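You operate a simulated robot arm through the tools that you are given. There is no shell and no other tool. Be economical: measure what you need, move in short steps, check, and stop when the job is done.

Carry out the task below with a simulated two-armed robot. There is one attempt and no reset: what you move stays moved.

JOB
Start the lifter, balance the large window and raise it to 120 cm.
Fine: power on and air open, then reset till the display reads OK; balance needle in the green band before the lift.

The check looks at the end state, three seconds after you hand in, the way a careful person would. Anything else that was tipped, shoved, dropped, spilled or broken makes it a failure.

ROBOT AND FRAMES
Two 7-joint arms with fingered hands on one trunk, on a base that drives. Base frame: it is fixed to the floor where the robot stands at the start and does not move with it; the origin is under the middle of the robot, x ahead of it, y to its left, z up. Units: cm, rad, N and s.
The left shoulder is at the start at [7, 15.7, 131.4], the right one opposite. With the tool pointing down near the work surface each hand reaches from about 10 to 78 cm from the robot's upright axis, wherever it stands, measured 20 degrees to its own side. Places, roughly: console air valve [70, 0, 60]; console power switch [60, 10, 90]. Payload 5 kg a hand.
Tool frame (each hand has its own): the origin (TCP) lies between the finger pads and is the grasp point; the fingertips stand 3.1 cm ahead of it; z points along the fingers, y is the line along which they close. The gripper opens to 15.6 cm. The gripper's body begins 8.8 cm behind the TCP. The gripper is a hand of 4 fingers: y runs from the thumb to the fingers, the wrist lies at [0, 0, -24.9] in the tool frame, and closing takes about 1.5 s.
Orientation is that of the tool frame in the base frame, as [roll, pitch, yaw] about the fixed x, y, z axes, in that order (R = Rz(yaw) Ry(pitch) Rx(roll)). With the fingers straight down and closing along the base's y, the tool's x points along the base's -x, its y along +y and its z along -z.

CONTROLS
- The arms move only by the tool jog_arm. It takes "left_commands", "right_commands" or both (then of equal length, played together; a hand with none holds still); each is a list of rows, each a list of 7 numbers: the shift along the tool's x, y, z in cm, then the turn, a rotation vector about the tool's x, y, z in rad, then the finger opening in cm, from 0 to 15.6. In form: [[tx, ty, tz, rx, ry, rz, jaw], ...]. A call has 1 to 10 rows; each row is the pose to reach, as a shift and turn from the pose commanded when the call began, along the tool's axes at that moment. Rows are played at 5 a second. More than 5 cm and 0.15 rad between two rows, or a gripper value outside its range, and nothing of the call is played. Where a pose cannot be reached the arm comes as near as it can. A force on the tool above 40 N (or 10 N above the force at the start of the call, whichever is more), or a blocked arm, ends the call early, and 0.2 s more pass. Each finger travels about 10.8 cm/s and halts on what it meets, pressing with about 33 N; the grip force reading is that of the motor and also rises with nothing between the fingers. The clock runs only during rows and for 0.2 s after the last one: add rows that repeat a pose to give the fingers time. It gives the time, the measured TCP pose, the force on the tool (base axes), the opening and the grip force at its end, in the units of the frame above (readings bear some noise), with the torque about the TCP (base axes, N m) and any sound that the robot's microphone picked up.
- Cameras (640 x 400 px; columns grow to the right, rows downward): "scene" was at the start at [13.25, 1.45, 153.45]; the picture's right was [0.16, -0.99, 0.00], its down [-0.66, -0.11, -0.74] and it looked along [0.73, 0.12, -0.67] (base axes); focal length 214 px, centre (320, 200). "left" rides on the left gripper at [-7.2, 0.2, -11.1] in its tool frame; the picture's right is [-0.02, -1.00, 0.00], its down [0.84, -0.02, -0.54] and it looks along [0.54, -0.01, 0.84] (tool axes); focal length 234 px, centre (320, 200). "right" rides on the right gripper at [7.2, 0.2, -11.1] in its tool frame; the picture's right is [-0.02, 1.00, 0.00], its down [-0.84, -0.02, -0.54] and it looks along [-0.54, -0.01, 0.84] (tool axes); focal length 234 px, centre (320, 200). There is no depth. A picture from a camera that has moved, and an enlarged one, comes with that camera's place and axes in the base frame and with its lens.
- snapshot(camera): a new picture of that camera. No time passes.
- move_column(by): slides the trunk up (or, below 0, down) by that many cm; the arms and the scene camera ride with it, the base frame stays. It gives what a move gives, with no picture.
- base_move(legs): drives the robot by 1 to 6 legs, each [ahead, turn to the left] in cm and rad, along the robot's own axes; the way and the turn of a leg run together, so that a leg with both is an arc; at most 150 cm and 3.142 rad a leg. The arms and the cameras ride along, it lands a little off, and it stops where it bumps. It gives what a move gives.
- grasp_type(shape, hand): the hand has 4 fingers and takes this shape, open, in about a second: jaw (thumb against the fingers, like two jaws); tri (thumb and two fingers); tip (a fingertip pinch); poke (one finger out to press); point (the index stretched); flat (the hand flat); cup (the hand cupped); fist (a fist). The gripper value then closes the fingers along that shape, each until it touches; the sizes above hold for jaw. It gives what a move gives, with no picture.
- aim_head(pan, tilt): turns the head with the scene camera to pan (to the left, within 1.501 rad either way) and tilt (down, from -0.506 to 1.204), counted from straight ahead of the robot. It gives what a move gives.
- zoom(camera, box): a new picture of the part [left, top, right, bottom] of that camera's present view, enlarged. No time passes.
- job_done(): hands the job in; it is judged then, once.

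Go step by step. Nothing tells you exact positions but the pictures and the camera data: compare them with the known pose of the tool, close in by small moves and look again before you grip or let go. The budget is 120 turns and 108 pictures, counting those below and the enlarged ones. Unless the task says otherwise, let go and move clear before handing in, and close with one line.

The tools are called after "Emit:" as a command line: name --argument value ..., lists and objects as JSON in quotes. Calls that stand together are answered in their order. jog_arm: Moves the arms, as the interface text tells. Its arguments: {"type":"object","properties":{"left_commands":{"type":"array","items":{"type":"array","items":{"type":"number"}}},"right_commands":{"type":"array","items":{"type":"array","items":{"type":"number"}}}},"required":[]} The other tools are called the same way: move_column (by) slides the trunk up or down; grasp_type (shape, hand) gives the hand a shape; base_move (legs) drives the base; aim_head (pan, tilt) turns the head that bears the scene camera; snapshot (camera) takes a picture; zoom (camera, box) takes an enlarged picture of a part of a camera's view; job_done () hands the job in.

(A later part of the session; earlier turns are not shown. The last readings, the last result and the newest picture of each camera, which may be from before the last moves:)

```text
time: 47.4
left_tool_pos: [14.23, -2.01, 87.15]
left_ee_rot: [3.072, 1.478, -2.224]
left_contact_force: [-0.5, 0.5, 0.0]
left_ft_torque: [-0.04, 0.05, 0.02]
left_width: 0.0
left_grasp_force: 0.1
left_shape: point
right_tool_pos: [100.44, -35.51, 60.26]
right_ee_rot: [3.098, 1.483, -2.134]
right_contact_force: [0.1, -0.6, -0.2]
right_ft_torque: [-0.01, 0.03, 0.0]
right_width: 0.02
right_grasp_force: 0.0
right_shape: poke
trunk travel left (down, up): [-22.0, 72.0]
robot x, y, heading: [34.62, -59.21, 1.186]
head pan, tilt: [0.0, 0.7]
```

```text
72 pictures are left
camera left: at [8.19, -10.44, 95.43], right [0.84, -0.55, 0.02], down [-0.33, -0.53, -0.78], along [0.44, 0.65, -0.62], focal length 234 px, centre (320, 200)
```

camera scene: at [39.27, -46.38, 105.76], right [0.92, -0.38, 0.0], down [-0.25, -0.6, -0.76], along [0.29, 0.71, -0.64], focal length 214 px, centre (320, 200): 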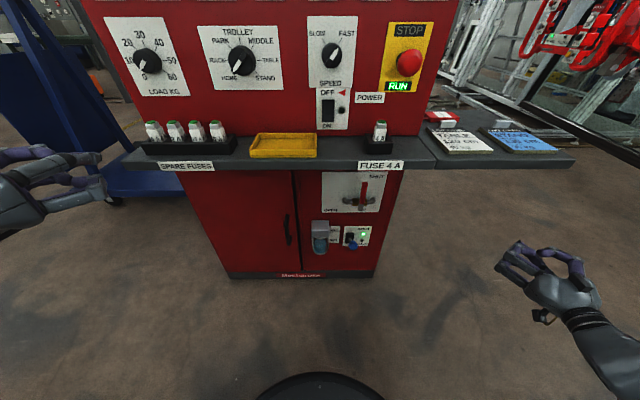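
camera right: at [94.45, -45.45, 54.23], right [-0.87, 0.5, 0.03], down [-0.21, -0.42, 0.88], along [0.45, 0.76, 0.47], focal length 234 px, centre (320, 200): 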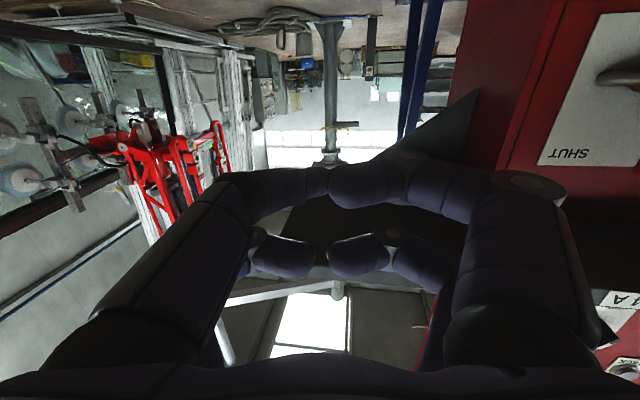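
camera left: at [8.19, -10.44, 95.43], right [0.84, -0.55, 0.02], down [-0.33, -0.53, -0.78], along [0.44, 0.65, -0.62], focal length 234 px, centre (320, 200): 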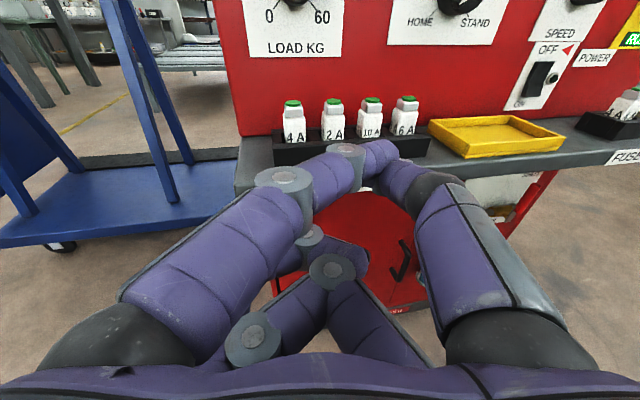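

Emit:
grasp_type --hand "left" --shape "tip"

Emit:
jog_arm --left_commands '[[0, 0, 0, 0, 0, 0, 8], [0, 0, 0, 0, 0, 0, 4], [0, 0, 0, 0, 0, 0, 0], [0, 0, 0, 0, 0, 0, 0], [0, 0, 0, 0, 0, 0, 0], [0, 0, 0, 0, 0, 0, 0], [0, 0, 0, 0, 0, 0, 0], [0, 0, 0, 0, 0, 0, 0]]'

Emit:
snapshot --camera "left"

```text
time: 48.3
left_tool_pos: [14.15, -2.08, 87.37]
left_ee_rot: [3.073, 1.479, -2.224]
left_contact_force: [0.1, 0.1, 0.4]
left_ft_torque: [0.02, -0.03, 0.0]
left_width: 15.59
left_grasp_force: 0.0
left_shape: tip
right_tool_pos: [100.38, -35.52, 60.38]
right_ee_rot: [3.097, 1.485, -2.136]
right_contact_force: [0.0, -0.2, -0.5]
right_ft_torque: [0.03, 0.01, -0.01]
right_width: 0.01
right_grasp_force: 0.0
right_shape: poke
trunk travel left (down, up): [-22.0, 72.0]
robot x, y, heading: [34.32, -58.86, 1.177]
head pan, tilt: [0.0, 0.7]
```

```text
time: 50.1
left_tool_pos: [14.06, -1.96, 86.89]
left_ee_rot: [3.089, 1.471, -2.201]
left_contact_force: [-0.3, 0.6, -0.3]
left_ft_torque: [-0.01, 0.01, 0.04]
left_width: 0.0
left_grasp_force: 33.1
left_shape: tip
right_tool_pos: [100.46, -35.37, 60.48]
right_ee_rot: [3.094, 1.486, -2.139]
right_contact_force: [0.4, -0.1, 0.3]
right_ft_torque: [-0.03, 0.02, -0.01]
right_width: 0.02
right_grasp_force: 0.1
right_shape: poke
trunk travel left (down, up): [-22.0, 72.0]
robot x, y, heading: [33.86, -59.09, 1.184]
head pan, tilt: [0.0, 0.7]
```

```text
71 pictures are left
camera left: at [8.21, -10.34, 95.19], right [0.84, -0.55, 0.02], down [-0.33, -0.53, -0.78], along [0.44, 0.65, -0.62], focal length 234 px, centre (320, 200)
```

left: 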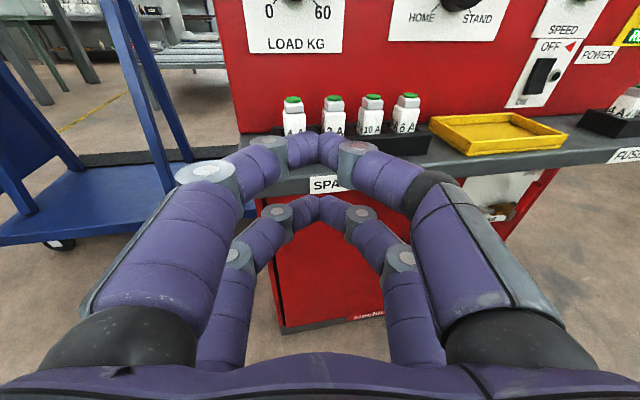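

The tip pair leads by ~3 cm; "point" gives a single leading index, best for buttons and the rocker. I switch to it and bring the left hand in front of the power switch.

Emit:
grasp_type --hand "left" --shape "point"

Emit:
jog_arm --left_commands '[[-1, -4.5, 0, 0, 0, 0, 0], [-2, -9, 0, 0, 0, 0, 0], [-3, -13.5, 0, 0, 0, 0, 0], [-4, -18, 0, 0, 0, 0, 0], [-5, -22.5, 0, 0, 0, 0, 0], [-6, -27, 0, 0, 0, 0, 0], [-7, -31.5, 0, 0, 0, 0, 0], [-8, -36, 0, 0, 0, 0, 0], [-8, -38, 0, 0, 0, 0, 0], [-8, -38, 0, 0, 0, 0, 0]]'

Emit:
snapshot --camera "left"

Emit:
snapshot --camera "scene"

```text
time: 51.0
left_tool_pos: [14.16, -2.04, 87.03]
left_ee_rot: [3.093, 1.472, -2.202]
left_contact_force: [-0.7, 2.2, -0.4]
left_ft_torque: [0.03, -0.02, -0.07]
left_width: 0.01
left_grasp_force: 0.0
left_shape: point
right_tool_pos: [100.52, -35.41, 60.65]
right_ee_rot: [3.093, 1.488, -2.142]
right_contact_force: [-0.4, 0.7, 0.2]
right_ft_torque: [-0.01, 0.0, 0.01]
right_width: 0.0
right_grasp_force: 0.1
right_shape: poke
trunk travel left (down, up): [-22.0, 72.0]
robot x, y, heading: [34.35, -58.96, 1.181]
head pan, tilt: [0.0, 0.7]
```

```text
time: 53.2
left_tool_pos: [47.8, -20.88, 98.57]
left_ee_rot: [-2.58, 1.455, -1.571]
left_contact_force: [3.1, -1.0, -2.0]
left_ft_torque: [0.22, -0.03, 0.34]
left_width: 0.0
left_grasp_force: 0.0
left_shape: point
left hand out of reach, approached as far as the arm can: row 1, 2, 3, 4, 5, 6, 7, 8, 9, 10
right_tool_pos: [100.45, -35.44, 60.5]
right_ee_rot: [3.095, 1.486, -2.139]
right_contact_force: [-0.6, 0.0, 0.2]
right_ft_torque: [-0.01, 0.03, -0.02]
right_width: 0.02
right_grasp_force: 0.1
right_shape: poke
trunk travel left (down, up): [-22.0, 72.0]
robot x, y, heading: [34.43, -58.91, 1.174]
head pan, tilt: [0.0, 0.7]
```

```text
70 pictures are left
camera left: at [41.55, -29.11, 106.79], right [0.85, -0.53, 0.08], down [-0.27, -0.56, -0.78], along [0.46, 0.64, -0.62], focal length 234 px, centre (320, 200)
```

left: 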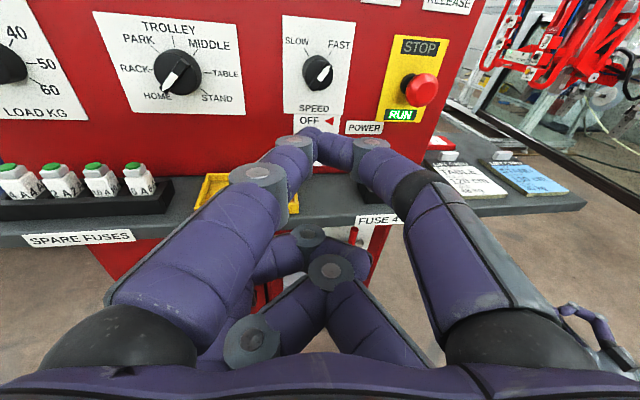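

```text
69 pictures are left
camera scene: at [41.05, -47.6, 105.31], right [0.8, -0.61, 0.0], down [-0.41, -0.54, -0.73], along [0.44, 0.58, -0.68], focal length 214 px, centre (320, 200)
```

scene: 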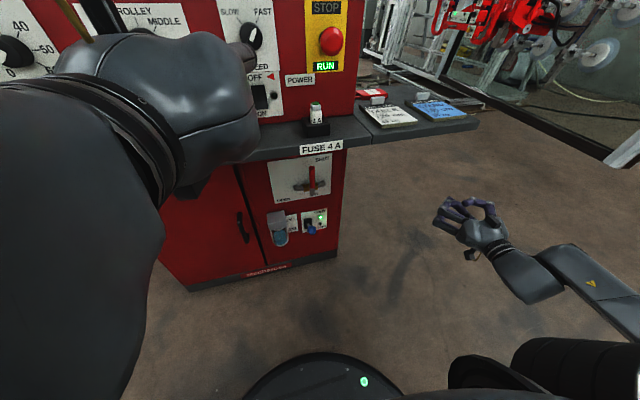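

The arm is too folded this close (the elbow even nudged the head). I back the robot up about 18 cm to give the arms room, raise the trunk to a good working height, and re-aim the head.

Emit:
base_move --legs '[[-18, 0]]'

Emit:
jog_arm --left_commands '[[0, 0, 4, 0, 0, 0, 0], [0, 0, 8, 0, 0, 0, 0], [0, 0, 12, 0, 0, 0, 0], [0, 0, 15, 0, 0, 0, 0], [0, 0, 15, 0, 0, 0, 0]]'

Emit:
aim_head --pan 0 --tilt 0.5

Emit:
snapshot --camera "scene"

```text
time: 54.7
left_tool_pos: [41.67, -38.54, 97.53]
left_ee_rot: [-3.063, 1.469, -2.07]
left_contact_force: [0.9, 0.0, 0.1]
left_ft_torque: [0.0, 0.0, 0.02]
left_width: 0.02
left_grasp_force: 0.0
left_shape: point
right_tool_pos: [93.48, -52.42, 60.5]
right_ee_rot: [3.089, 1.489, -2.145]
right_contact_force: [0.2, 0.2, 0.6]
right_ft_torque: [-0.02, 0.01, 0.0]
right_width: 0.0
right_grasp_force: 0.2
right_shape: poke
trunk travel left (down, up): [-22.0, 72.0]
robot x, y, heading: [27.41, -75.5, 1.177]
head pan, tilt: [0.0, 0.7]
```

```text
time: 55.9
left_tool_pos: [49.88, -25.59, 96.05]
left_ee_rot: [-3.063, 1.469, -2.069]
left_contact_force: [0.8, 0.6, 0.3]
left_ft_torque: [-0.03, 0.04, -0.01]
left_width: 0.04
left_grasp_force: 0.0
left_shape: point
right_tool_pos: [93.66, -52.39, 60.48]
right_ee_rot: [3.091, 1.489, -2.143]
right_contact_force: [0.4, 0.5, 0.3]
right_ft_torque: [0.0, 0.0, 0.01]
right_width: 0.01
right_grasp_force: 0.0
right_shape: poke
trunk travel left (down, up): [-22.0, 72.0]
robot x, y, heading: [27.34, -75.94, 1.184]
head pan, tilt: [0.0, 0.7]
```

```text
time: 56.6
left_tool_pos: [49.88, -25.73, 96.02]
left_ee_rot: [-3.063, 1.468, -2.07]
left_contact_force: [0.3, -0.2, -0.1]
left_ft_torque: [0.01, -0.01, 0.01]
left_width: 0.0
left_grasp_force: 0.0
left_shape: point
right_tool_pos: [93.63, -52.27, 60.47]
right_ee_rot: [3.092, 1.489, -2.144]
right_contact_force: [0.6, 0.0, -0.6]
right_ft_torque: [-0.01, 0.01, -0.04]
right_width: 0.0
right_grasp_force: 0.0
right_shape: poke
trunk travel left (down, up): [-22.0, 72.0]
robot x, y, heading: [27.32, -76.14, 1.177]
head pan, tilt: [0.0, 0.499]
```

```text
68 pictures are left
camera scene: at [32.62, -62.56, 107.52], right [0.92, -0.38, 0.0], down [-0.18, -0.44, -0.88], along [0.34, 0.81, -0.48], focal length 214 px, centre (320, 200)
```

scene: 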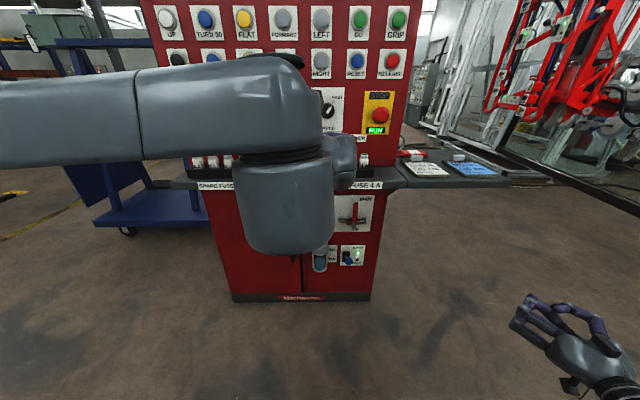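

The arm now reaches comfortably. I check the index tip in the left camera.

Emit:
jog_arm --left_commands '[[0, 0, 0, -0.09, 0.08, 0, 0], [0, 0, 0, -0.17, 0.15, 0, 0], [0, 0, 0, -0.17, 0.15, 0, 0]]'

Emit:
snapshot --camera "left"

```text
time: 57.5
left_tool_pos: [49.95, -25.88, 95.9]
left_ee_rot: [3.051, 1.32, -2.063]
left_contact_force: [-0.3, -0.4, -0.5]
left_ft_torque: [-0.02, -0.02, -0.03]
left_width: 0.0
left_grasp_force: 0.0
left_shape: point
right_tool_pos: [93.55, -52.31, 60.46]
right_ee_rot: [3.091, 1.487, -2.144]
right_contact_force: [0.3, 0.5, 0.5]
right_ft_torque: [0.01, 0.0, -0.05]
right_width: 0.01
right_grasp_force: 0.0
right_shape: poke
trunk travel left (down, up): [-22.0, 72.0]
robot x, y, heading: [27.34, -75.8, 1.182]
head pan, tilt: [0.0, 0.499]
```

```text
67 pictures are left
camera left: at [46.2, -33.93, 105.72], right [0.92, -0.39, 0.0], down [-0.29, -0.68, -0.68], along [0.27, 0.62, -0.74], focal length 234 px, centre (320, 200)
```

left: 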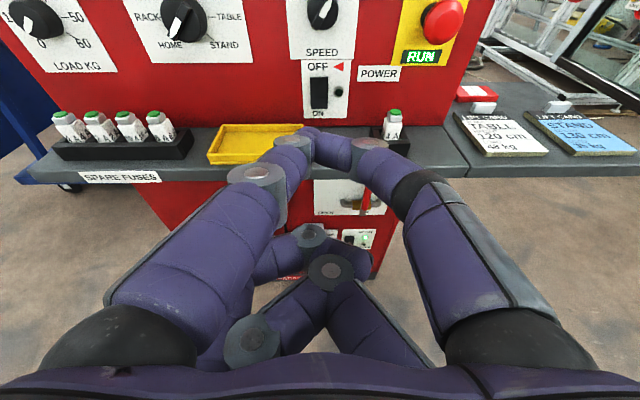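

Rocker's ON half is at about (62.9, 5.5, 86.3). I approach to about 5 cm from it.

Emit:
jog_arm --left_commands '[[0, 0, 4.5, 0, 0, 0, 0], [0, 0, 9, 0, 0, 0, 0], [0, 0, 13, 0, 0, 0, 0], [1, -0.3, 17, 0, 0, 0, 0], [2, -0.6, 20, 0, 0, 0, 0], [3, -1, 23, 0, 0, 0, 0], [4.4, -1.1, 26.3, 0, 0, 0, 0], [4.4, -1.1, 26.3, 0, 0, 0, 0]]'

Emit:
snapshot --camera "left"

Emit:
snapshot --camera "scene"

```text
time: 59.2
left_tool_pos: [60.44, -4.28, 85.22]
left_ee_rot: [3.052, 1.319, -2.066]
left_contact_force: [-0.2, 0.6, 1.0]
left_ft_torque: [0.03, -0.01, 0.0]
left_width: 0.01
left_grasp_force: 0.0
left_shape: point
right_tool_pos: [93.65, -52.29, 60.41]
right_ee_rot: [3.093, 1.487, -2.145]
right_contact_force: [0.9, -0.3, 0.4]
right_ft_torque: [0.01, 0.02, 0.02]
right_width: 0.0
right_grasp_force: 0.1
right_shape: poke
trunk travel left (down, up): [-22.0, 72.0]
robot x, y, heading: [27.24, -75.67, 1.179]
head pan, tilt: [0.0, 0.499]
```

```text
66 pictures are left
camera left: at [56.81, -12.31, 94.94], right [0.92, -0.39, 0.0], down [-0.29, -0.68, -0.68], along [0.27, 0.62, -0.74], focal length 234 px, centre (320, 200)
```

left: 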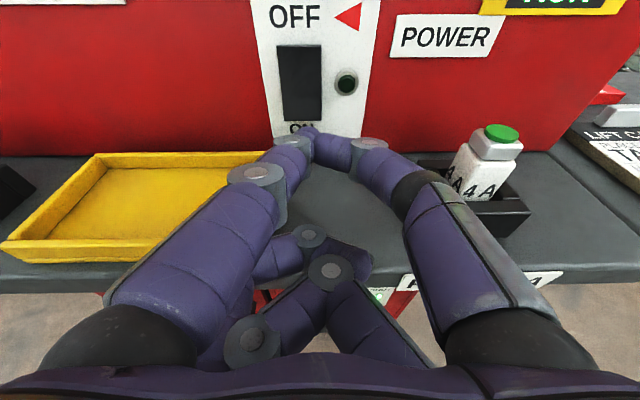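

```text
65 pictures are left
camera scene: at [32.62, -62.57, 107.53], right [0.92, -0.38, 0.0], down [-0.18, -0.44, -0.88], along [0.34, 0.81, -0.48], focal length 214 px, centre (320, 200)
```

scene: 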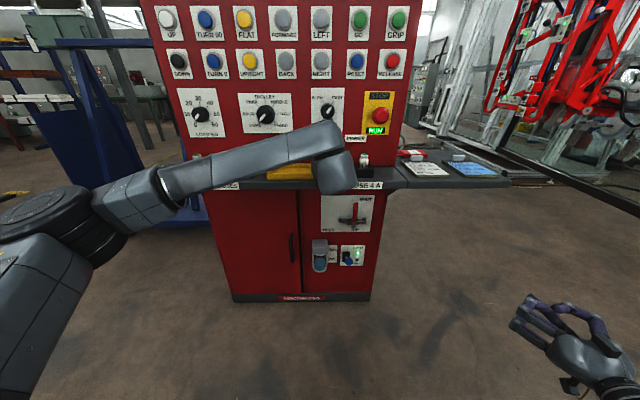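

Aligned: the tip is ~5 cm in front of the ON half. I press forward.

Emit:
jog_arm --left_commands '[[-0.3, 0.2, 2, 0, 0, 0, 0], [-0.6, 0.4, 4, 0, 0, 0, 0], [-0.7, 0.4, 5, 0, 0, 0, 0], [-0.9, 0.4, 6, 0, 0, 0, 0], [-1.1, 0.4, 6.8, 0, 0, 0, 0], [-1.1, 0.4, 6.8, 0, 0, 0, 0]]'

Emit:
snapshot --camera "left"

```text
time: 60.2
left_tool_pos: [62.14, 0.75, 84.36]
left_ee_rot: [3.057, 1.314, -2.063]
left_contact_force: [-10.6, -15.5, 2.3]
left_ft_torque: [0.16, 0.11, 0.25]
left_width: 0.0
left_grasp_force: 0.0
left_shape: point
right_tool_pos: [93.45, -52.36, 60.6]
right_ee_rot: [3.096, 1.491, -2.138]
right_contact_force: [-0.7, -0.6, 0.1]
right_ft_torque: [0.02, -0.03, -0.01]
right_width: 0.02
right_grasp_force: 0.0
right_shape: poke
trunk travel left (down, up): [-22.0, 72.0]
robot x, y, heading: [26.98, -75.4, 1.177]
head pan, tilt: [0.0, 0.499]
heard: click
stopped in row 4 (left hand): the force on the tool passed its limit at 50 N (the readings are from after the stop); the commanded pose is now the measured one
```

```text
64 pictures are left
camera left: at [58.45, -7.42, 94.11], right [0.92, -0.39, 0.0], down [-0.29, -0.68, -0.67], along [0.27, 0.62, -0.74], focal length 234 px, centre (320, 200)
```

left: 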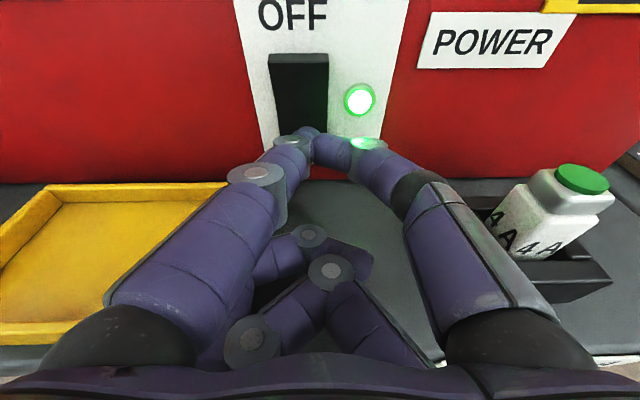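

Power is on (click, green lamp). I retract the left hand and look at display, gauges and the air lever.

Emit:
jog_arm --left_commands '[[0, 0, -4, 0, 0, 0, 0], [0, 0, -8, 0, 0, 0, 0], [-1, 2, -12, 0, 0, 0, 0], [-2, 6, -14, 0, 0, 0, 0], [-3, 10, -16, 0, 0, 0, 0], [-3, 14, -18, 0, 0, 0, 0], [-3, 18, -20, 0, 0, 0, 0], [-3, 22, -20, 0, 0, 0, 0]]'

Emit:
zoom --camera "scene" --box '[290, 180, 400, 280]'

Emit:
aim_head --pan 0 --tilt 0.15

Emit:
snapshot --camera "scene"

```text
time: 62.0
left_tool_pos: [34.56, -7.79, 92.68]
left_ee_rot: [3.056, 1.312, -2.064]
left_contact_force: [0.3, 0.3, 1.3]
left_ft_torque: [-0.03, 0.02, 0.01]
left_width: 0.01
left_grasp_force: 0.0
left_shape: point
right_tool_pos: [93.73, -52.22, 60.38]
right_ee_rot: [3.1, 1.49, -2.134]
right_contact_force: [0.6, -0.3, 0.4]
right_ft_torque: [-0.02, -0.02, -0.02]
right_width: 0.0
right_grasp_force: 0.0
right_shape: poke
trunk travel left (down, up): [-22.0, 72.0]
robot x, y, heading: [27.12, -75.7, 1.181]
head pan, tilt: [0.0, 0.499]
```

```text
4.00 times, centred on (345, 230) of scene
camera zoom: at [32.52, -62.57, 107.54], right [0.92, -0.38, 0.0], down [-0.18, -0.44, -0.88], along [0.34, 0.81, -0.48], focal length 858 px, centre (220, 80)
```

zoom: 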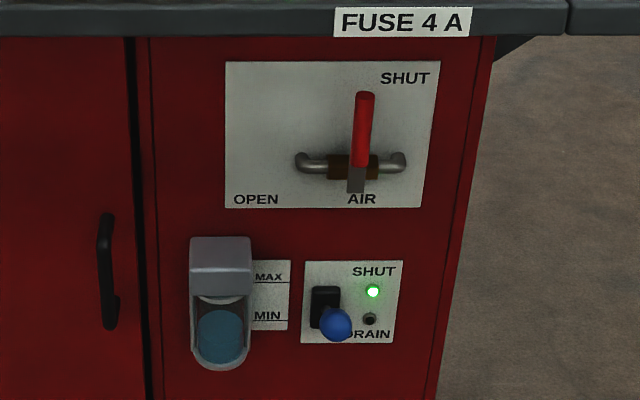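

```text
time: 62.8
left_tool_pos: [34.7, -7.69, 92.89]
left_ee_rot: [3.056, 1.311, -2.065]
left_contact_force: [-0.2, -0.1, 0.7]
left_ft_torque: [-0.02, -0.01, 0.02]
left_width: 0.02
left_grasp_force: 0.0
left_shape: point
right_tool_pos: [93.69, -52.21, 60.43]
right_ee_rot: [3.093, 1.487, -2.143]
right_contact_force: [0.6, -0.1, -0.8]
right_ft_torque: [0.01, -0.01, 0.0]
right_width: 0.0
right_grasp_force: 0.1
right_shape: poke
trunk travel left (down, up): [-22.0, 72.0]
robot x, y, heading: [27.28, -75.7, 1.181]
head pan, tilt: [0.0, 0.15]
```

```text
62 pictures are left
camera scene: at [32.65, -62.42, 110.76], right [0.92, -0.38, 0.0], down [-0.06, -0.14, -0.99], along [0.38, 0.91, -0.15], focal length 214 px, centre (320, 200)
```

scene: 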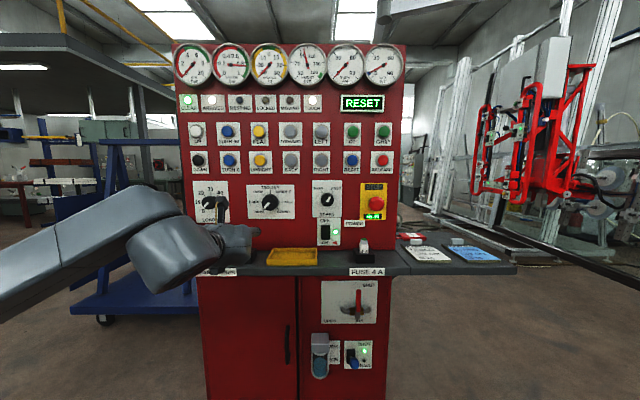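

Display shows RESET, CLEAR lamp lit. The air lever is about (75, 2), z 57–66, standing ~5 cm off the cabinet. I bring the left index below the shelf, right of the lever.

Emit:
jog_arm --left_commands '[[3.05, -3.85, 0.4, 0, 0, 0, 0], [6.1, -7.7, 0.8, 0, 0, 0, 0], [9.15, -11.55, 1.2, 0, 0, 0, 0], [12.2, -15.4, 1.6, 0, 0, 0, 0], [15.25, -19.25, 2, 0, 0, 0, 0], [18.3, -23.1, 2.4, 0, 0, 0, 0], [21.35, -26.95, 2.8, 0, 0, 0, 0], [24.4, -30.8, 3.2, 0, 0, 0, 0], [27.45, -34.65, 3.6, 0, 0, 0, 0], [30.5, -38.5, 3.9, 0, 0, 0, 0]]'

Emit:
snapshot --camera "left"

Emit:
snapshot --camera "scene"

```text
time: 65.0
left_tool_pos: [67.95, -26.02, 61.09]
left_ee_rot: [3.054, 1.313, -2.064]
left_contact_force: [0.0, -0.2, -0.1]
left_ft_torque: [0.02, 0.01, 0.01]
left_width: 0.0
left_grasp_force: 0.0
left_shape: point
right_tool_pos: [93.6, -52.22, 60.46]
right_ee_rot: [3.083, 1.487, -2.152]
right_contact_force: [-0.1, 0.0, 0.4]
right_ft_torque: [-0.01, 0.02, 0.01]
right_width: 0.0
right_grasp_force: 0.0
right_shape: poke
trunk travel left (down, up): [-22.0, 72.0]
robot x, y, heading: [27.48, -75.69, 1.176]
head pan, tilt: [0.0, 0.15]
```

```text
61 pictures are left
camera left: at [64.47, -34.18, 70.84], right [0.92, -0.39, 0.0], down [-0.29, -0.68, -0.67], along [0.26, 0.62, -0.74], focal length 234 px, centre (320, 200)
```

left: 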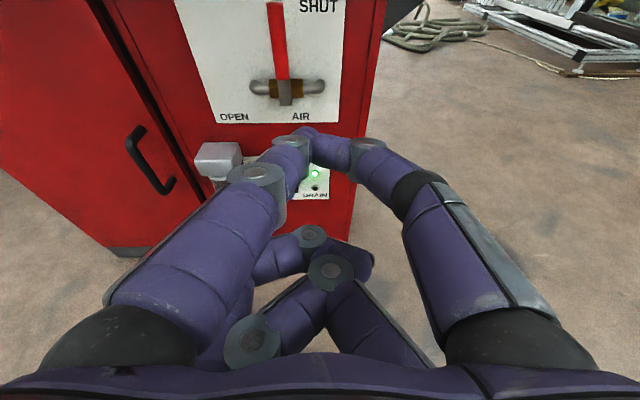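

```text
60 pictures are left
camera scene: at [32.72, -62.45, 110.77], right [0.92, -0.38, 0.0], down [-0.06, -0.14, -0.99], along [0.38, 0.91, -0.15], focal length 214 px, centre (320, 200)
```

scene: 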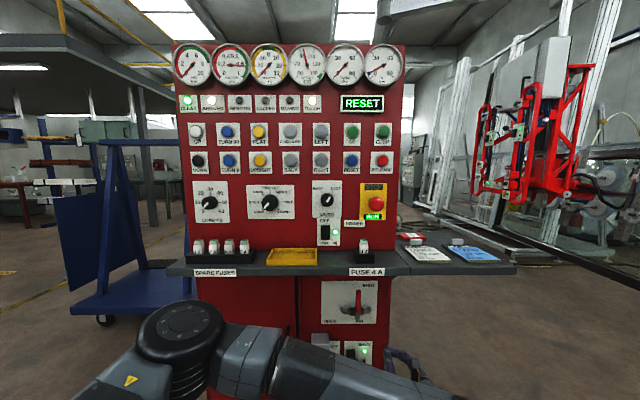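

Lever confirmed near x 73.5. I advance straight under the shelf, with the finger ~4 cm right of the lever.

Emit:
jog_arm --left_commands '[[-1.3, -1.2, 4.2, 0, 0, 0, 0], [-2.6, -1.2, 8.4, 0, 0, 0, 0], [-3.9, -1.2, 12.6, 0, 0, 0, 0], [-5.2, -1.2, 16.8, 0, 0, 0, 0], [-6.3, -1.2, 20, 0, 0, 0, 0], [-6.3, -1.2, 20, 0, 0, 0, 0]]'

Emit:
snapshot --camera "left"

Emit:
zoom --camera "scene" --box '[280, 230, 440, 330]'

```text
time: 66.4
left_tool_pos: [77.46, -7.19, 62.16]
left_ee_rot: [3.055, 1.311, -2.067]
left_contact_force: [0.3, 0.5, -0.5]
left_ft_torque: [0.01, 0.0, -0.03]
left_width: 0.02
left_grasp_force: 0.1
left_shape: point
right_tool_pos: [93.55, -52.17, 60.4]
right_ee_rot: [3.089, 1.487, -2.143]
right_contact_force: [0.5, 1.4, -0.1]
right_ft_torque: [0.02, 0.03, 0.01]
right_width: 0.03
right_grasp_force: 0.0
right_shape: poke
trunk travel left (down, up): [-22.0, 72.0]
robot x, y, heading: [27.16, -75.42, 1.174]
head pan, tilt: [0.0, 0.15]
```

```text
59 pictures are left
camera left: at [73.82, -15.42, 71.88], right [0.92, -0.39, 0.0], down [-0.29, -0.68, -0.67], along [0.27, 0.62, -0.74], focal length 234 px, centre (320, 200)
```

left: 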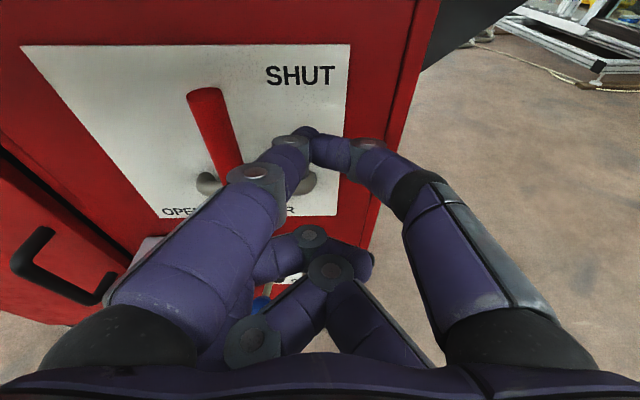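

```text
4.00 times, centred on (360, 280) of scene
camera zoom: at [32.67, -62.43, 110.77], right [0.92, -0.38, 0.0], down [-0.06, -0.14, -0.99], along [0.38, 0.91, -0.15], focal length 858 px, centre (160, -120)
```

zoom: 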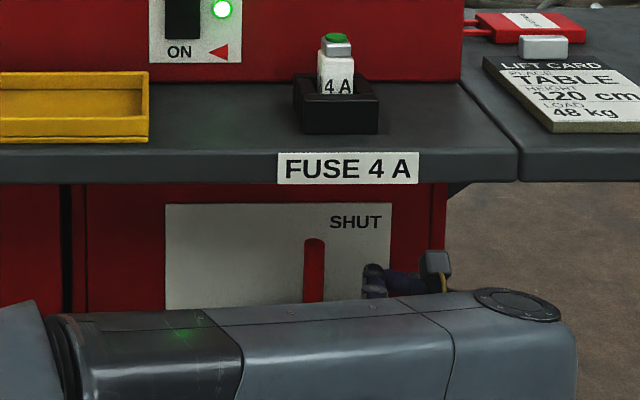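

Tip is beside the lever. I push the lever left and down along its arc.

Emit:
jog_arm --left_commands '[[-0.57, 0, 2.2, 0, 0, 0, 0], [-0.2, 2.1, 2.3, 0, 0, 0, 0], [0.3, 4.1, 2.45, 0, 0, 0, 0], [0.2, 6.4, 2.43, 0, 0, 0, 0], [0.88, 8.6, 2.6, 0, 0, 0, 0], [2.2, 10.5, 2.9, 0, 0, 0, 0], [4.1, 11.7, 3.4, 0, 0, 0, 0], [5.7, 12.2, 3.8, 0, 0, 0, 0]]'

Emit:
snapshot --camera "left"

Emit:
zoom --camera "scene" --box '[160, 30, 420, 350]'

```text
time: 68.2
left_tool_pos: [66.73, -0.34, 55.95]
left_ee_rot: [3.056, 1.313, -2.063]
left_contact_force: [1.2, -0.2, -0.2]
left_ft_torque: [0.03, 0.01, -0.03]
left_width: 0.02
left_grasp_force: 0.1
left_shape: point
right_tool_pos: [93.62, -52.23, 60.47]
right_ee_rot: [3.094, 1.485, -2.142]
right_contact_force: [0.2, 0.5, 0.3]
right_ft_torque: [0.03, -0.01, 0.01]
right_width: 0.01
right_grasp_force: 0.0
right_shape: poke
trunk travel left (down, up): [-22.0, 72.0]
robot x, y, heading: [27.15, -75.78, 1.176]
head pan, tilt: [0.0, 0.15]
```

```text
57 pictures are left
camera left: at [63.18, -8.41, 65.73], right [0.92, -0.39, 0.0], down [-0.29, -0.68, -0.67], along [0.26, 0.62, -0.74], focal length 234 px, centre (320, 200)
```

left: 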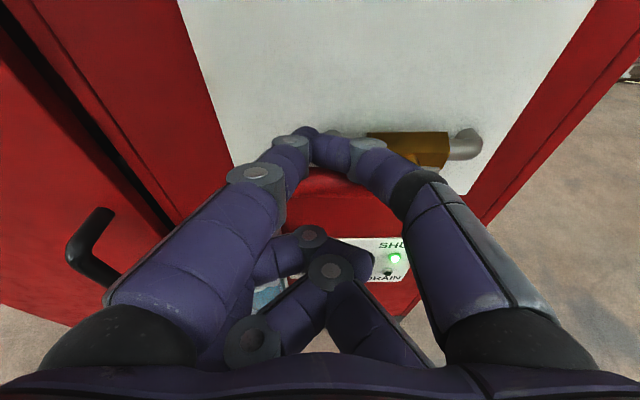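

```text
1.25 times, centred on (290, 190) of scene
camera zoom: at [32.67, -62.41, 110.77], right [0.92, -0.38, 0.0], down [-0.06, -0.14, -0.99], along [0.38, 0.91, -0.15], focal length 268 px, centre (358, 212)
```

zoom: 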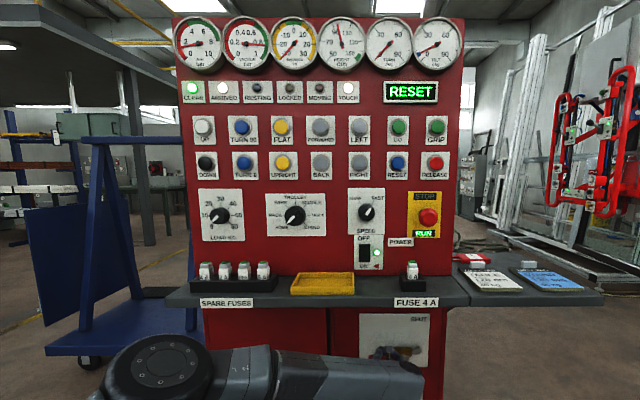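

The lever appears horizontal now. I push a touch more, back out, and check.

Emit:
jog_arm --left_commands '[[0.8, 0, 0.2, 0, 0, 0, 0], [1.4, 0, 0.3, 0, 0, 0, 0], [-0.5, 0, -1, 0, 0, 0, 0], [-0.5, 0, -5, 0, 0, 0, 0], [0.5, 0, -10, 0, 0, 0, 0], [1.5, 0, -14, 0, 0, 0, 0], [2.5, 3, -18, 0, 0, 0, 0], [2.5, 7.5, -20, 0, 0, 0, 0], [0, 11.5, -21, 0, 0, 0, 0], [-3, 15, -21, 0, 0, 0, 0]]'

Emit:
snapshot --camera "scene"

Emit:
zoom --camera "scene" --box '[170, 40, 410, 120]'

```text
refused: row 5 steps farther than a row can; nothing moved
```

```text
55 pictures are left
camera scene: at [32.67, -62.41, 110.77], right [0.92, -0.38, 0.0], down [-0.06, -0.14, -0.99], along [0.38, 0.91, -0.15], focal length 214 px, centre (320, 200)
```

scene: 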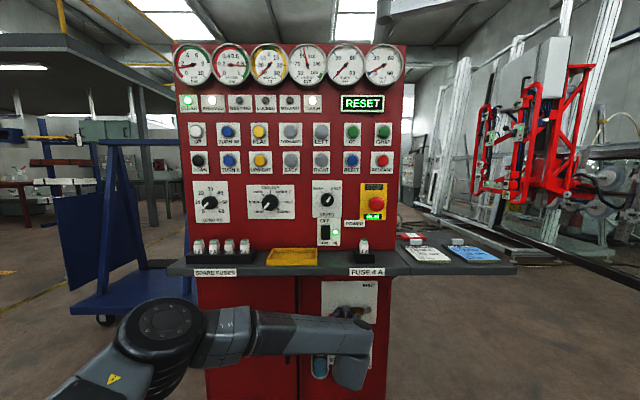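

```text
2.67 times, centred on (290, 80) of scene
camera zoom: at [32.67, -62.41, 110.77], right [0.92, -0.38, 0.0], down [-0.06, -0.14, -0.99], along [0.38, 0.91, -0.15], focal length 572 px, centre (400, 520)
```

zoom: 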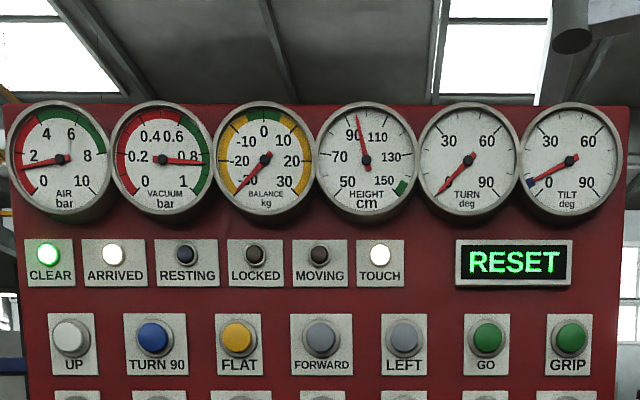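

Air is rising. I nudge the lever to its stop, then back out.

Emit:
jog_arm --left_commands '[[0.8, 0, 0.2, 0, 0, 0, 0], [1.4, 0, 0.3, 0, 0, 0, 0], [-0.5, 0, -1, 0, 0, 0, 0], [-0.5, 0, -5, 0, 0, 0, 0], [0.3, 0, -9, 0, 0, 0, 0], [1, 0, -13, 0, 0, 0, 0], [2, 2, -17, 0, 0, 0, 0], [2, 6, -19, 0, 0, 0, 0], [0, 10, -20, 0, 0, 0, 0], [-3, 13, -20, 0, 0, 0, 0]]'

Emit:
zoom --camera "scene" --box '[290, 260, 410, 380]'

Emit:
zoom --camera "scene" --box '[170, 40, 410, 120]'

```text
time: 70.4
left_tool_pos: [47.62, -12.37, 64.36]
left_ee_rot: [3.055, 1.312, -2.066]
left_contact_force: [-0.7, -0.3, -0.1]
left_ft_torque: [0.04, -0.01, -0.01]
left_width: 0.01
left_grasp_force: 0.0
left_shape: point
right_tool_pos: [93.57, -52.27, 60.59]
right_ee_rot: [3.099, 1.486, -2.135]
right_contact_force: [0.2, 0.3, 0.3]
right_ft_torque: [0.01, 0.01, 0.0]
right_width: 0.0
right_grasp_force: 0.1
right_shape: poke
trunk travel left (down, up): [-22.0, 72.0]
robot x, y, heading: [27.11, -75.12, 1.18]
head pan, tilt: [0.0, 0.15]
```

```text
3.33 times, centred on (350, 320) of scene
camera zoom: at [32.59, -62.41, 110.77], right [0.92, -0.38, 0.0], down [-0.06, -0.14, -0.99], along [0.38, 0.91, -0.15], focal length 715 px, centre (220, -200)
```

zoom: 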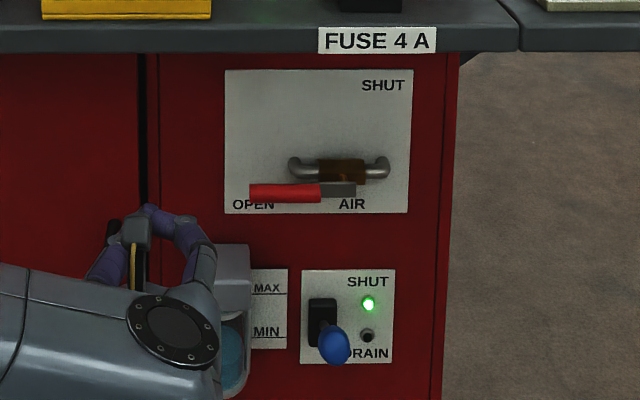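

```text
2.67 times, centred on (290, 80) of scene
camera zoom: at [32.59, -62.41, 110.77], right [0.92, -0.38, 0.0], down [-0.06, -0.14, -0.99], along [0.38, 0.91, -0.15], focal length 572 px, centre (400, 520)
```

zoom: 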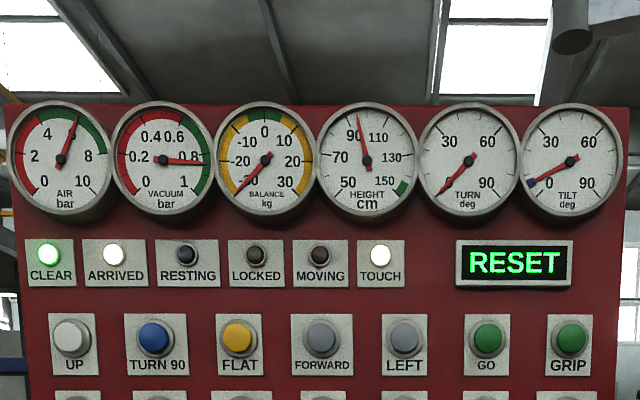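

Air is at 6.5 bar in the green. Next RESET, which is at about (70.8, 2.4, 113.4). I raise the trunk 15 cm and bring the index in front of it.

Emit:
move_column --by 15

Emit:
jog_arm --left_commands '[[-3.9, -2.1, -1, 0, 0, 0, 0], [-7.8, -4.2, -2, 0, 0, 0, 0], [-11.7, -6.3, -3, 0, 0, 0, 0], [-15.6, -8.3, -4, 0, 0, 0, 0], [-19.5, -10.4, -5, 0, 0, 0, 0], [-23.4, -12.5, -6, 0, 0, 0, 0], [-27.3, -14.5, -7, 0, 0, 0, 0], [-31.3, -16.6, -8, 0, 0, 0, 0], [-32.3, -16.6, -4, 0, 0, 0, 0], [-33.3, -16.6, 0, 0, 0, 0, 0]]'

Emit:
snapshot --camera "left"

```text
time: 72.2
left_tool_pos: [47.67, -12.23, 79.28]
left_ee_rot: [3.056, 1.313, -2.064]
left_contact_force: [0.0, 0.4, -0.6]
left_ft_torque: [-0.03, 0.01, -0.07]
left_width: 0.0
left_grasp_force: 0.0
left_shape: point
right_tool_pos: [93.66, -52.34, 75.4]
right_ee_rot: [3.091, 1.488, -2.143]
right_contact_force: [0.7, 0.6, -0.3]
right_ft_torque: [0.02, 0.0, 0.02]
right_width: 0.0
right_grasp_force: 0.1
right_shape: poke
trunk travel left (down, up): [-37.0, 57.0]
robot x, y, heading: [27.06, -75.91, 1.173]
head pan, tilt: [0.0, 0.15]
```

```text
time: 74.4
left_tool_pos: [67.23, -11.33, 111.03]
left_ee_rot: [3.056, 1.31, -2.064]
left_contact_force: [-0.2, -0.5, -0.9]
left_ft_torque: [0.01, 0.0, 0.05]
left_width: 0.0
left_grasp_force: 0.1
left_shape: point
right_tool_pos: [93.63, -52.32, 75.37]
right_ee_rot: [3.089, 1.488, -2.145]
right_contact_force: [0.2, 0.1, 0.3]
right_ft_torque: [0.0, 0.02, 0.02]
right_width: 0.01
right_grasp_force: 0.1
right_shape: poke
trunk travel left (down, up): [-37.0, 57.0]
robot x, y, heading: [27.11, -75.97, 1.179]
head pan, tilt: [0.0, 0.15]
```

```text
51 pictures are left
camera left: at [63.52, -19.31, 120.89], right [0.92, -0.39, 0.0], down [-0.29, -0.68, -0.67], along [0.27, 0.62, -0.74], focal length 234 px, centre (320, 200)
```

left: 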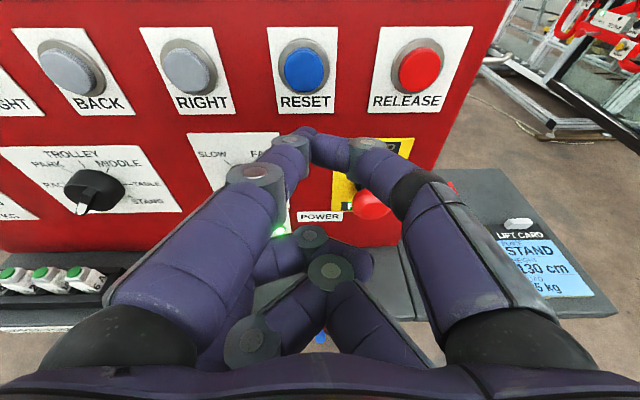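

RESET is straight ahead of the tip, ~9 cm away. I press it.

Emit:
jog_arm --left_commands '[[-1.2, 0.4, 3.5, 0, 0, 0, 0], [-2.4, 0.6, 6.5, 0, 0, 0, 0], [-2.8, 0.6, 8, 0, 0, 0, 0], [-3, 0.6, 8.8, 0, 0, 0, 0], [-3.2, 0.6, 9.6, 0, 0, 0, 0], [-3.4, 0.6, 10.2, 0, 0, 0, 0]]'

Emit:
snapshot --camera "scene"

```text
time: 75.8
left_tool_pos: [70.82, -2.45, 112.48]
left_ee_rot: [3.056, 1.315, -2.07]
left_contact_force: [-16.4, -27.0, 4.5]
left_ft_torque: [0.67, -0.28, 0.63]
left_width: 0.01
left_grasp_force: 0.0
left_shape: point
right_tool_pos: [93.45, -52.67, 75.76]
right_ee_rot: [3.094, 1.492, -2.143]
right_contact_force: [0.1, 0.7, -1.1]
right_ft_torque: [0.03, -0.04, 0.0]
right_width: 0.0
right_grasp_force: 0.1
right_shape: poke
trunk travel left (down, up): [-37.0, 57.0]
robot x, y, heading: [27.19, -75.86, 1.179]
head pan, tilt: [0.0, 0.15]
heard: click
stopped in row 6 (left hand): the force on the tool passed its limit at 41 N (the readings are from after the stop); the commanded pose is now the measured one
```

```text
50 pictures are left
camera scene: at [32.4, -62.91, 125.84], right [0.92, -0.38, 0.0], down [-0.06, -0.14, -0.99], along [0.38, 0.91, -0.15], focal length 214 px, centre (320, 200)
```

scene: 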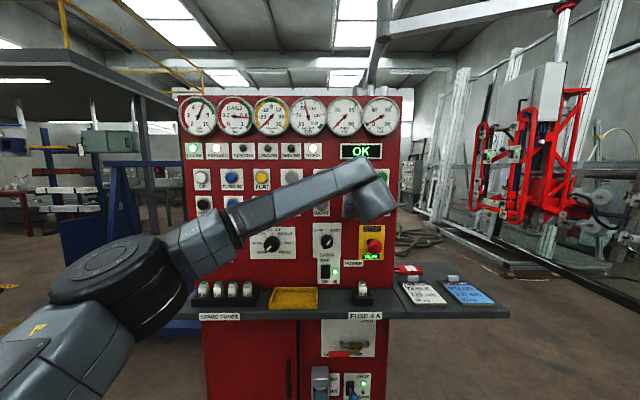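

Display reads OK. I release the button, retreat, and head for the LOAD knob at about (25, 17.5, 99), leveling the hand.

Emit:
jog_arm --left_commands '[[0, 0, -4.5, 0, 0, 0, 0], [0, 0, -9, 0, 0, 0, 0], [0, 4.5, -10, 0, 0, 0, 0], [1, 9, -10, 0, 0, 0, 0], [2, 13.5, -9.8, 0, 0, 0, 0], [4, 17.5, -9.5, 0, -0.05, 0, 0], [6, 21.5, -9, 0, -0.1, 0, 0], [8, 25.5, -8.5, 0, -0.15, 0, 0], [10, 29.5, -8, 0, -0.2, 0, 0], [12, 33.5, -7.5, 0, -0.25, 0, 0]]'

Emit:
grasp_type --hand "left" --shape "jaw"

Emit:
zoom --camera "scene" --box '[170, 80, 410, 170]'

```text
time: 78.0
left_tool_pos: [35.88, 1.76, 103.33]
left_ee_rot: [2.004, 1.544, -3.125]
left_contact_force: [-1.2, 0.9, -0.4]
left_ft_torque: [-0.03, 0.02, 0.02]
left_width: 0.02
left_grasp_force: 0.1
left_shape: point
right_tool_pos: [93.55, -52.23, 75.46]
right_ee_rot: [3.109, 1.488, -2.125]
right_contact_force: [-0.7, 0.5, 0.8]
right_ft_torque: [-0.05, -0.01, -0.01]
right_width: 0.0
right_grasp_force: 0.1
right_shape: poke
trunk travel left (down, up): [-37.0, 57.0]
robot x, y, heading: [27.1, -75.92, 1.178]
head pan, tilt: [0.0, 0.15]
```

```text
time: 78.9
left_tool_pos: [35.96, 1.79, 103.11]
left_ee_rot: [2.073, 1.547, -3.055]
left_contact_force: [0.3, -0.5, -0.1]
left_ft_torque: [0.0, 0.0, 0.01]
left_width: 15.6
left_grasp_force: 0.2
left_shape: jaw
right_tool_pos: [93.53, -52.24, 75.49]
right_ee_rot: [3.094, 1.486, -2.139]
right_contact_force: [0.0, 0.6, 0.7]
right_ft_torque: [0.01, 0.02, 0.01]
right_width: 0.0
right_grasp_force: 0.1
right_shape: poke
trunk travel left (down, up): [-37.0, 57.0]
robot x, y, heading: [26.91, -75.83, 1.178]
head pan, tilt: [0.0, 0.15]
```

```text
2.67 times, centred on (290, 125) of scene
camera zoom: at [32.62, -62.47, 125.77], right [0.92, -0.38, 0.0], down [-0.06, -0.14, -0.99], along [0.38, 0.91, -0.15], focal length 572 px, centre (400, 400)
```

zoom: 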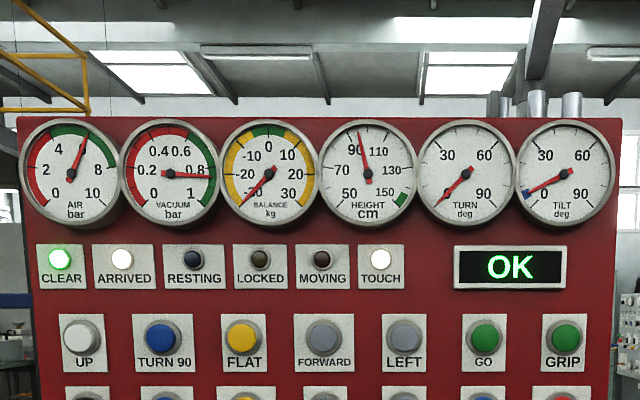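

OK persists, air 6.5. I go in front of the LOAD knob.

Emit:
jog_arm --left_commands '[[1.1, 4.2, 0, 0, 0, 0, 8], [2.2, 8.4, 0, 0, 0, 0, 8], [3.3, 12.6, 0, 0, 0, 0, 8], [4.2, 16.1, 0, 0, 0, 0, 8], [4.2, 16.1, 0, 0, 0, 0, 8]]'

Emit:
snapshot --camera "left"

Emit:
zoom --camera "scene" --box '[140, 180, 340, 320]'

```text
time: 80.1
left_tool_pos: [21.1, 8.74, 99.12]
left_ee_rot: [2.056, 1.547, -3.07]
left_contact_force: [0.0, 0.8, -0.6]
left_ft_torque: [-0.01, -0.02, 0.02]
left_width: 8.05
left_grasp_force: 0.0
left_shape: jaw
right_tool_pos: [93.63, -52.31, 75.56]
right_ee_rot: [3.092, 1.487, -2.142]
right_contact_force: [0.3, 0.2, 1.0]
right_ft_torque: [-0.02, -0.03, 0.0]
right_width: 0.01
right_grasp_force: 0.0
right_shape: poke
trunk travel left (down, up): [-37.0, 57.0]
robot x, y, heading: [27.17, -76.09, 1.178]
head pan, tilt: [0.0, 0.15]
```

```text
48 pictures are left
camera left: at [16.55, -1.23, 106.47], right [0.92, -0.4, 0.0], down [-0.22, -0.51, -0.83], along [0.34, 0.76, -0.55], focal length 234 px, centre (320, 200)
```

left: 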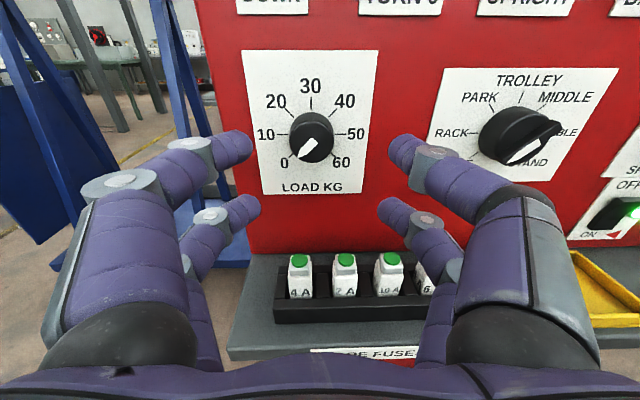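

```text
2.86 times, centred on (240, 250) of scene
camera zoom: at [32.65, -62.47, 125.77], right [0.92, -0.38, 0.0], down [-0.06, -0.14, -0.99], along [0.38, 0.91, -0.15], focal length 613 px, centre (549, 57)
```

zoom: 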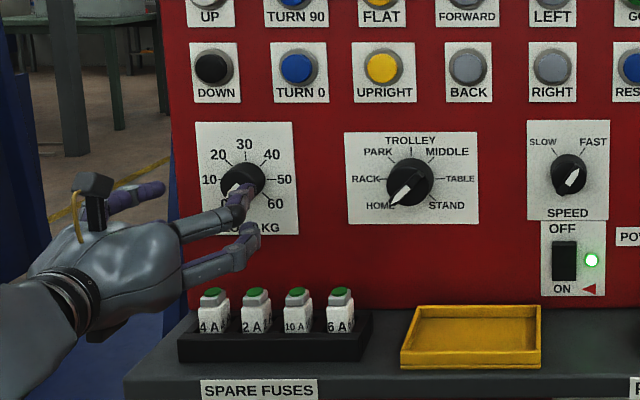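

Clear view: knob is ~10 cm ahead, 0.7 cm left. I pre-roll the hand anticlockwise before gripping.

Emit:
jog_arm --left_commands '[[0, 0.3, 0, 0, 0, -0.15, 8], [0, 0.7, 0, 0, 0, -0.3, 8], [0, 0.7, 0, 0, 0, -0.45, 8], [0, 0.7, 0, 0, 0, -0.6, 8], [0, 0.7, 0, 0, 0, -0.75, 8], [0, 0.7, 0, 0, 0, -0.9, 8], [0, 0.7, 0, 0, 0, -1.05, 8], [0, 0.7, 0, 0, 0, -1.2, 8], [0, 0.7, 3, 0, 0, -1.2, 8], [0, 0.7, 6, 0, 0, -1.2, 8]]'

Emit:
snapshot --camera "left"

```text
time: 82.3
left_tool_pos: [22.79, 14.49, 98.85]
left_ee_rot: [-1.584, 0.393, -0.418]
left_contact_force: [0.6, -0.6, 0.1]
left_ft_torque: [0.05, -0.02, -0.01]
left_width: 8.05
left_grasp_force: 0.1
left_shape: jaw
right_tool_pos: [93.61, -52.26, 75.41]
right_ee_rot: [3.094, 1.487, -2.14]
right_contact_force: [0.4, -0.3, 0.3]
right_ft_torque: [-0.05, -0.01, -0.01]
right_width: 0.0
right_grasp_force: 0.1
right_shape: poke
trunk travel left (down, up): [-37.0, 57.0]
robot x, y, heading: [27.2, -75.57, 1.181]
head pan, tilt: [0.0, 0.15]
```

```text
46 pictures are left
camera left: at [11.96, 7.26, 101.63], right [0.33, -0.13, 0.93], down [0.5, -0.82, -0.29], along [0.8, 0.56, -0.21], focal length 234 px, centre (320, 200)
```

left: 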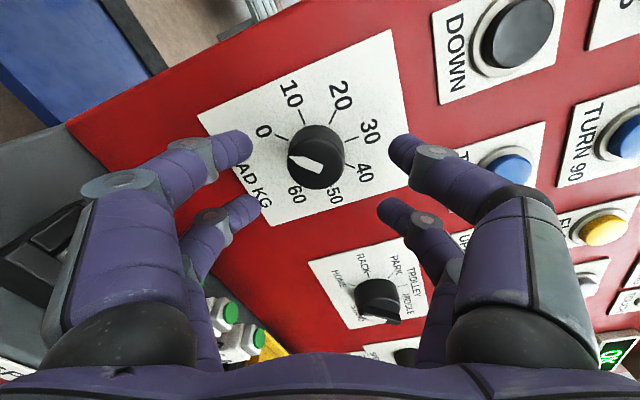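

Roll is reachable. I move in 3.5 cm, 0.6 lower, and close on the knob.

Emit:
jog_arm --left_commands '[[0.2, 0.5, 1.5, 0, 0, 0, 8], [0.2, 0.5, 3, 0, 0, 0, 8], [0.2, 0.5, 3.6, 0, 0, 0, 8], [0.2, 0.5, 3.6, 0, 0, 0, 6], [0.2, 0.5, 3.6, 0, 0, 0, 5.5]]'

Emit:
snapshot --camera "left"

```text
time: 83.5
left_tool_pos: [24.05, 17.85, 98.37]
left_ee_rot: [-1.584, 0.393, -0.418]
left_contact_force: [0.1, -0.2, -0.6]
left_ft_torque: [0.02, -0.02, -0.01]
left_width: 5.57
left_grasp_force: 0.0
left_shape: jaw
right_tool_pos: [93.53, -52.41, 75.49]
right_ee_rot: [3.095, 1.487, -2.139]
right_contact_force: [-0.5, 0.1, 0.3]
right_ft_torque: [-0.03, 0.01, 0.01]
right_width: 0.01
right_grasp_force: 0.0
right_shape: poke
trunk travel left (down, up): [-37.0, 57.0]
robot x, y, heading: [27.07, -75.65, 1.184]
head pan, tilt: [0.0, 0.15]
```

```text
45 pictures are left
camera left: at [13.4, 10.55, 101.14], right [0.33, -0.13, 0.93], down [0.5, -0.82, -0.3], along [0.8, 0.56, -0.21], focal length 234 px, centre (320, 200)
```

left: 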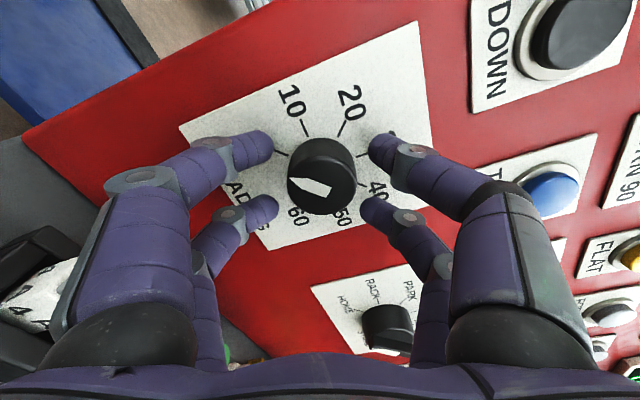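

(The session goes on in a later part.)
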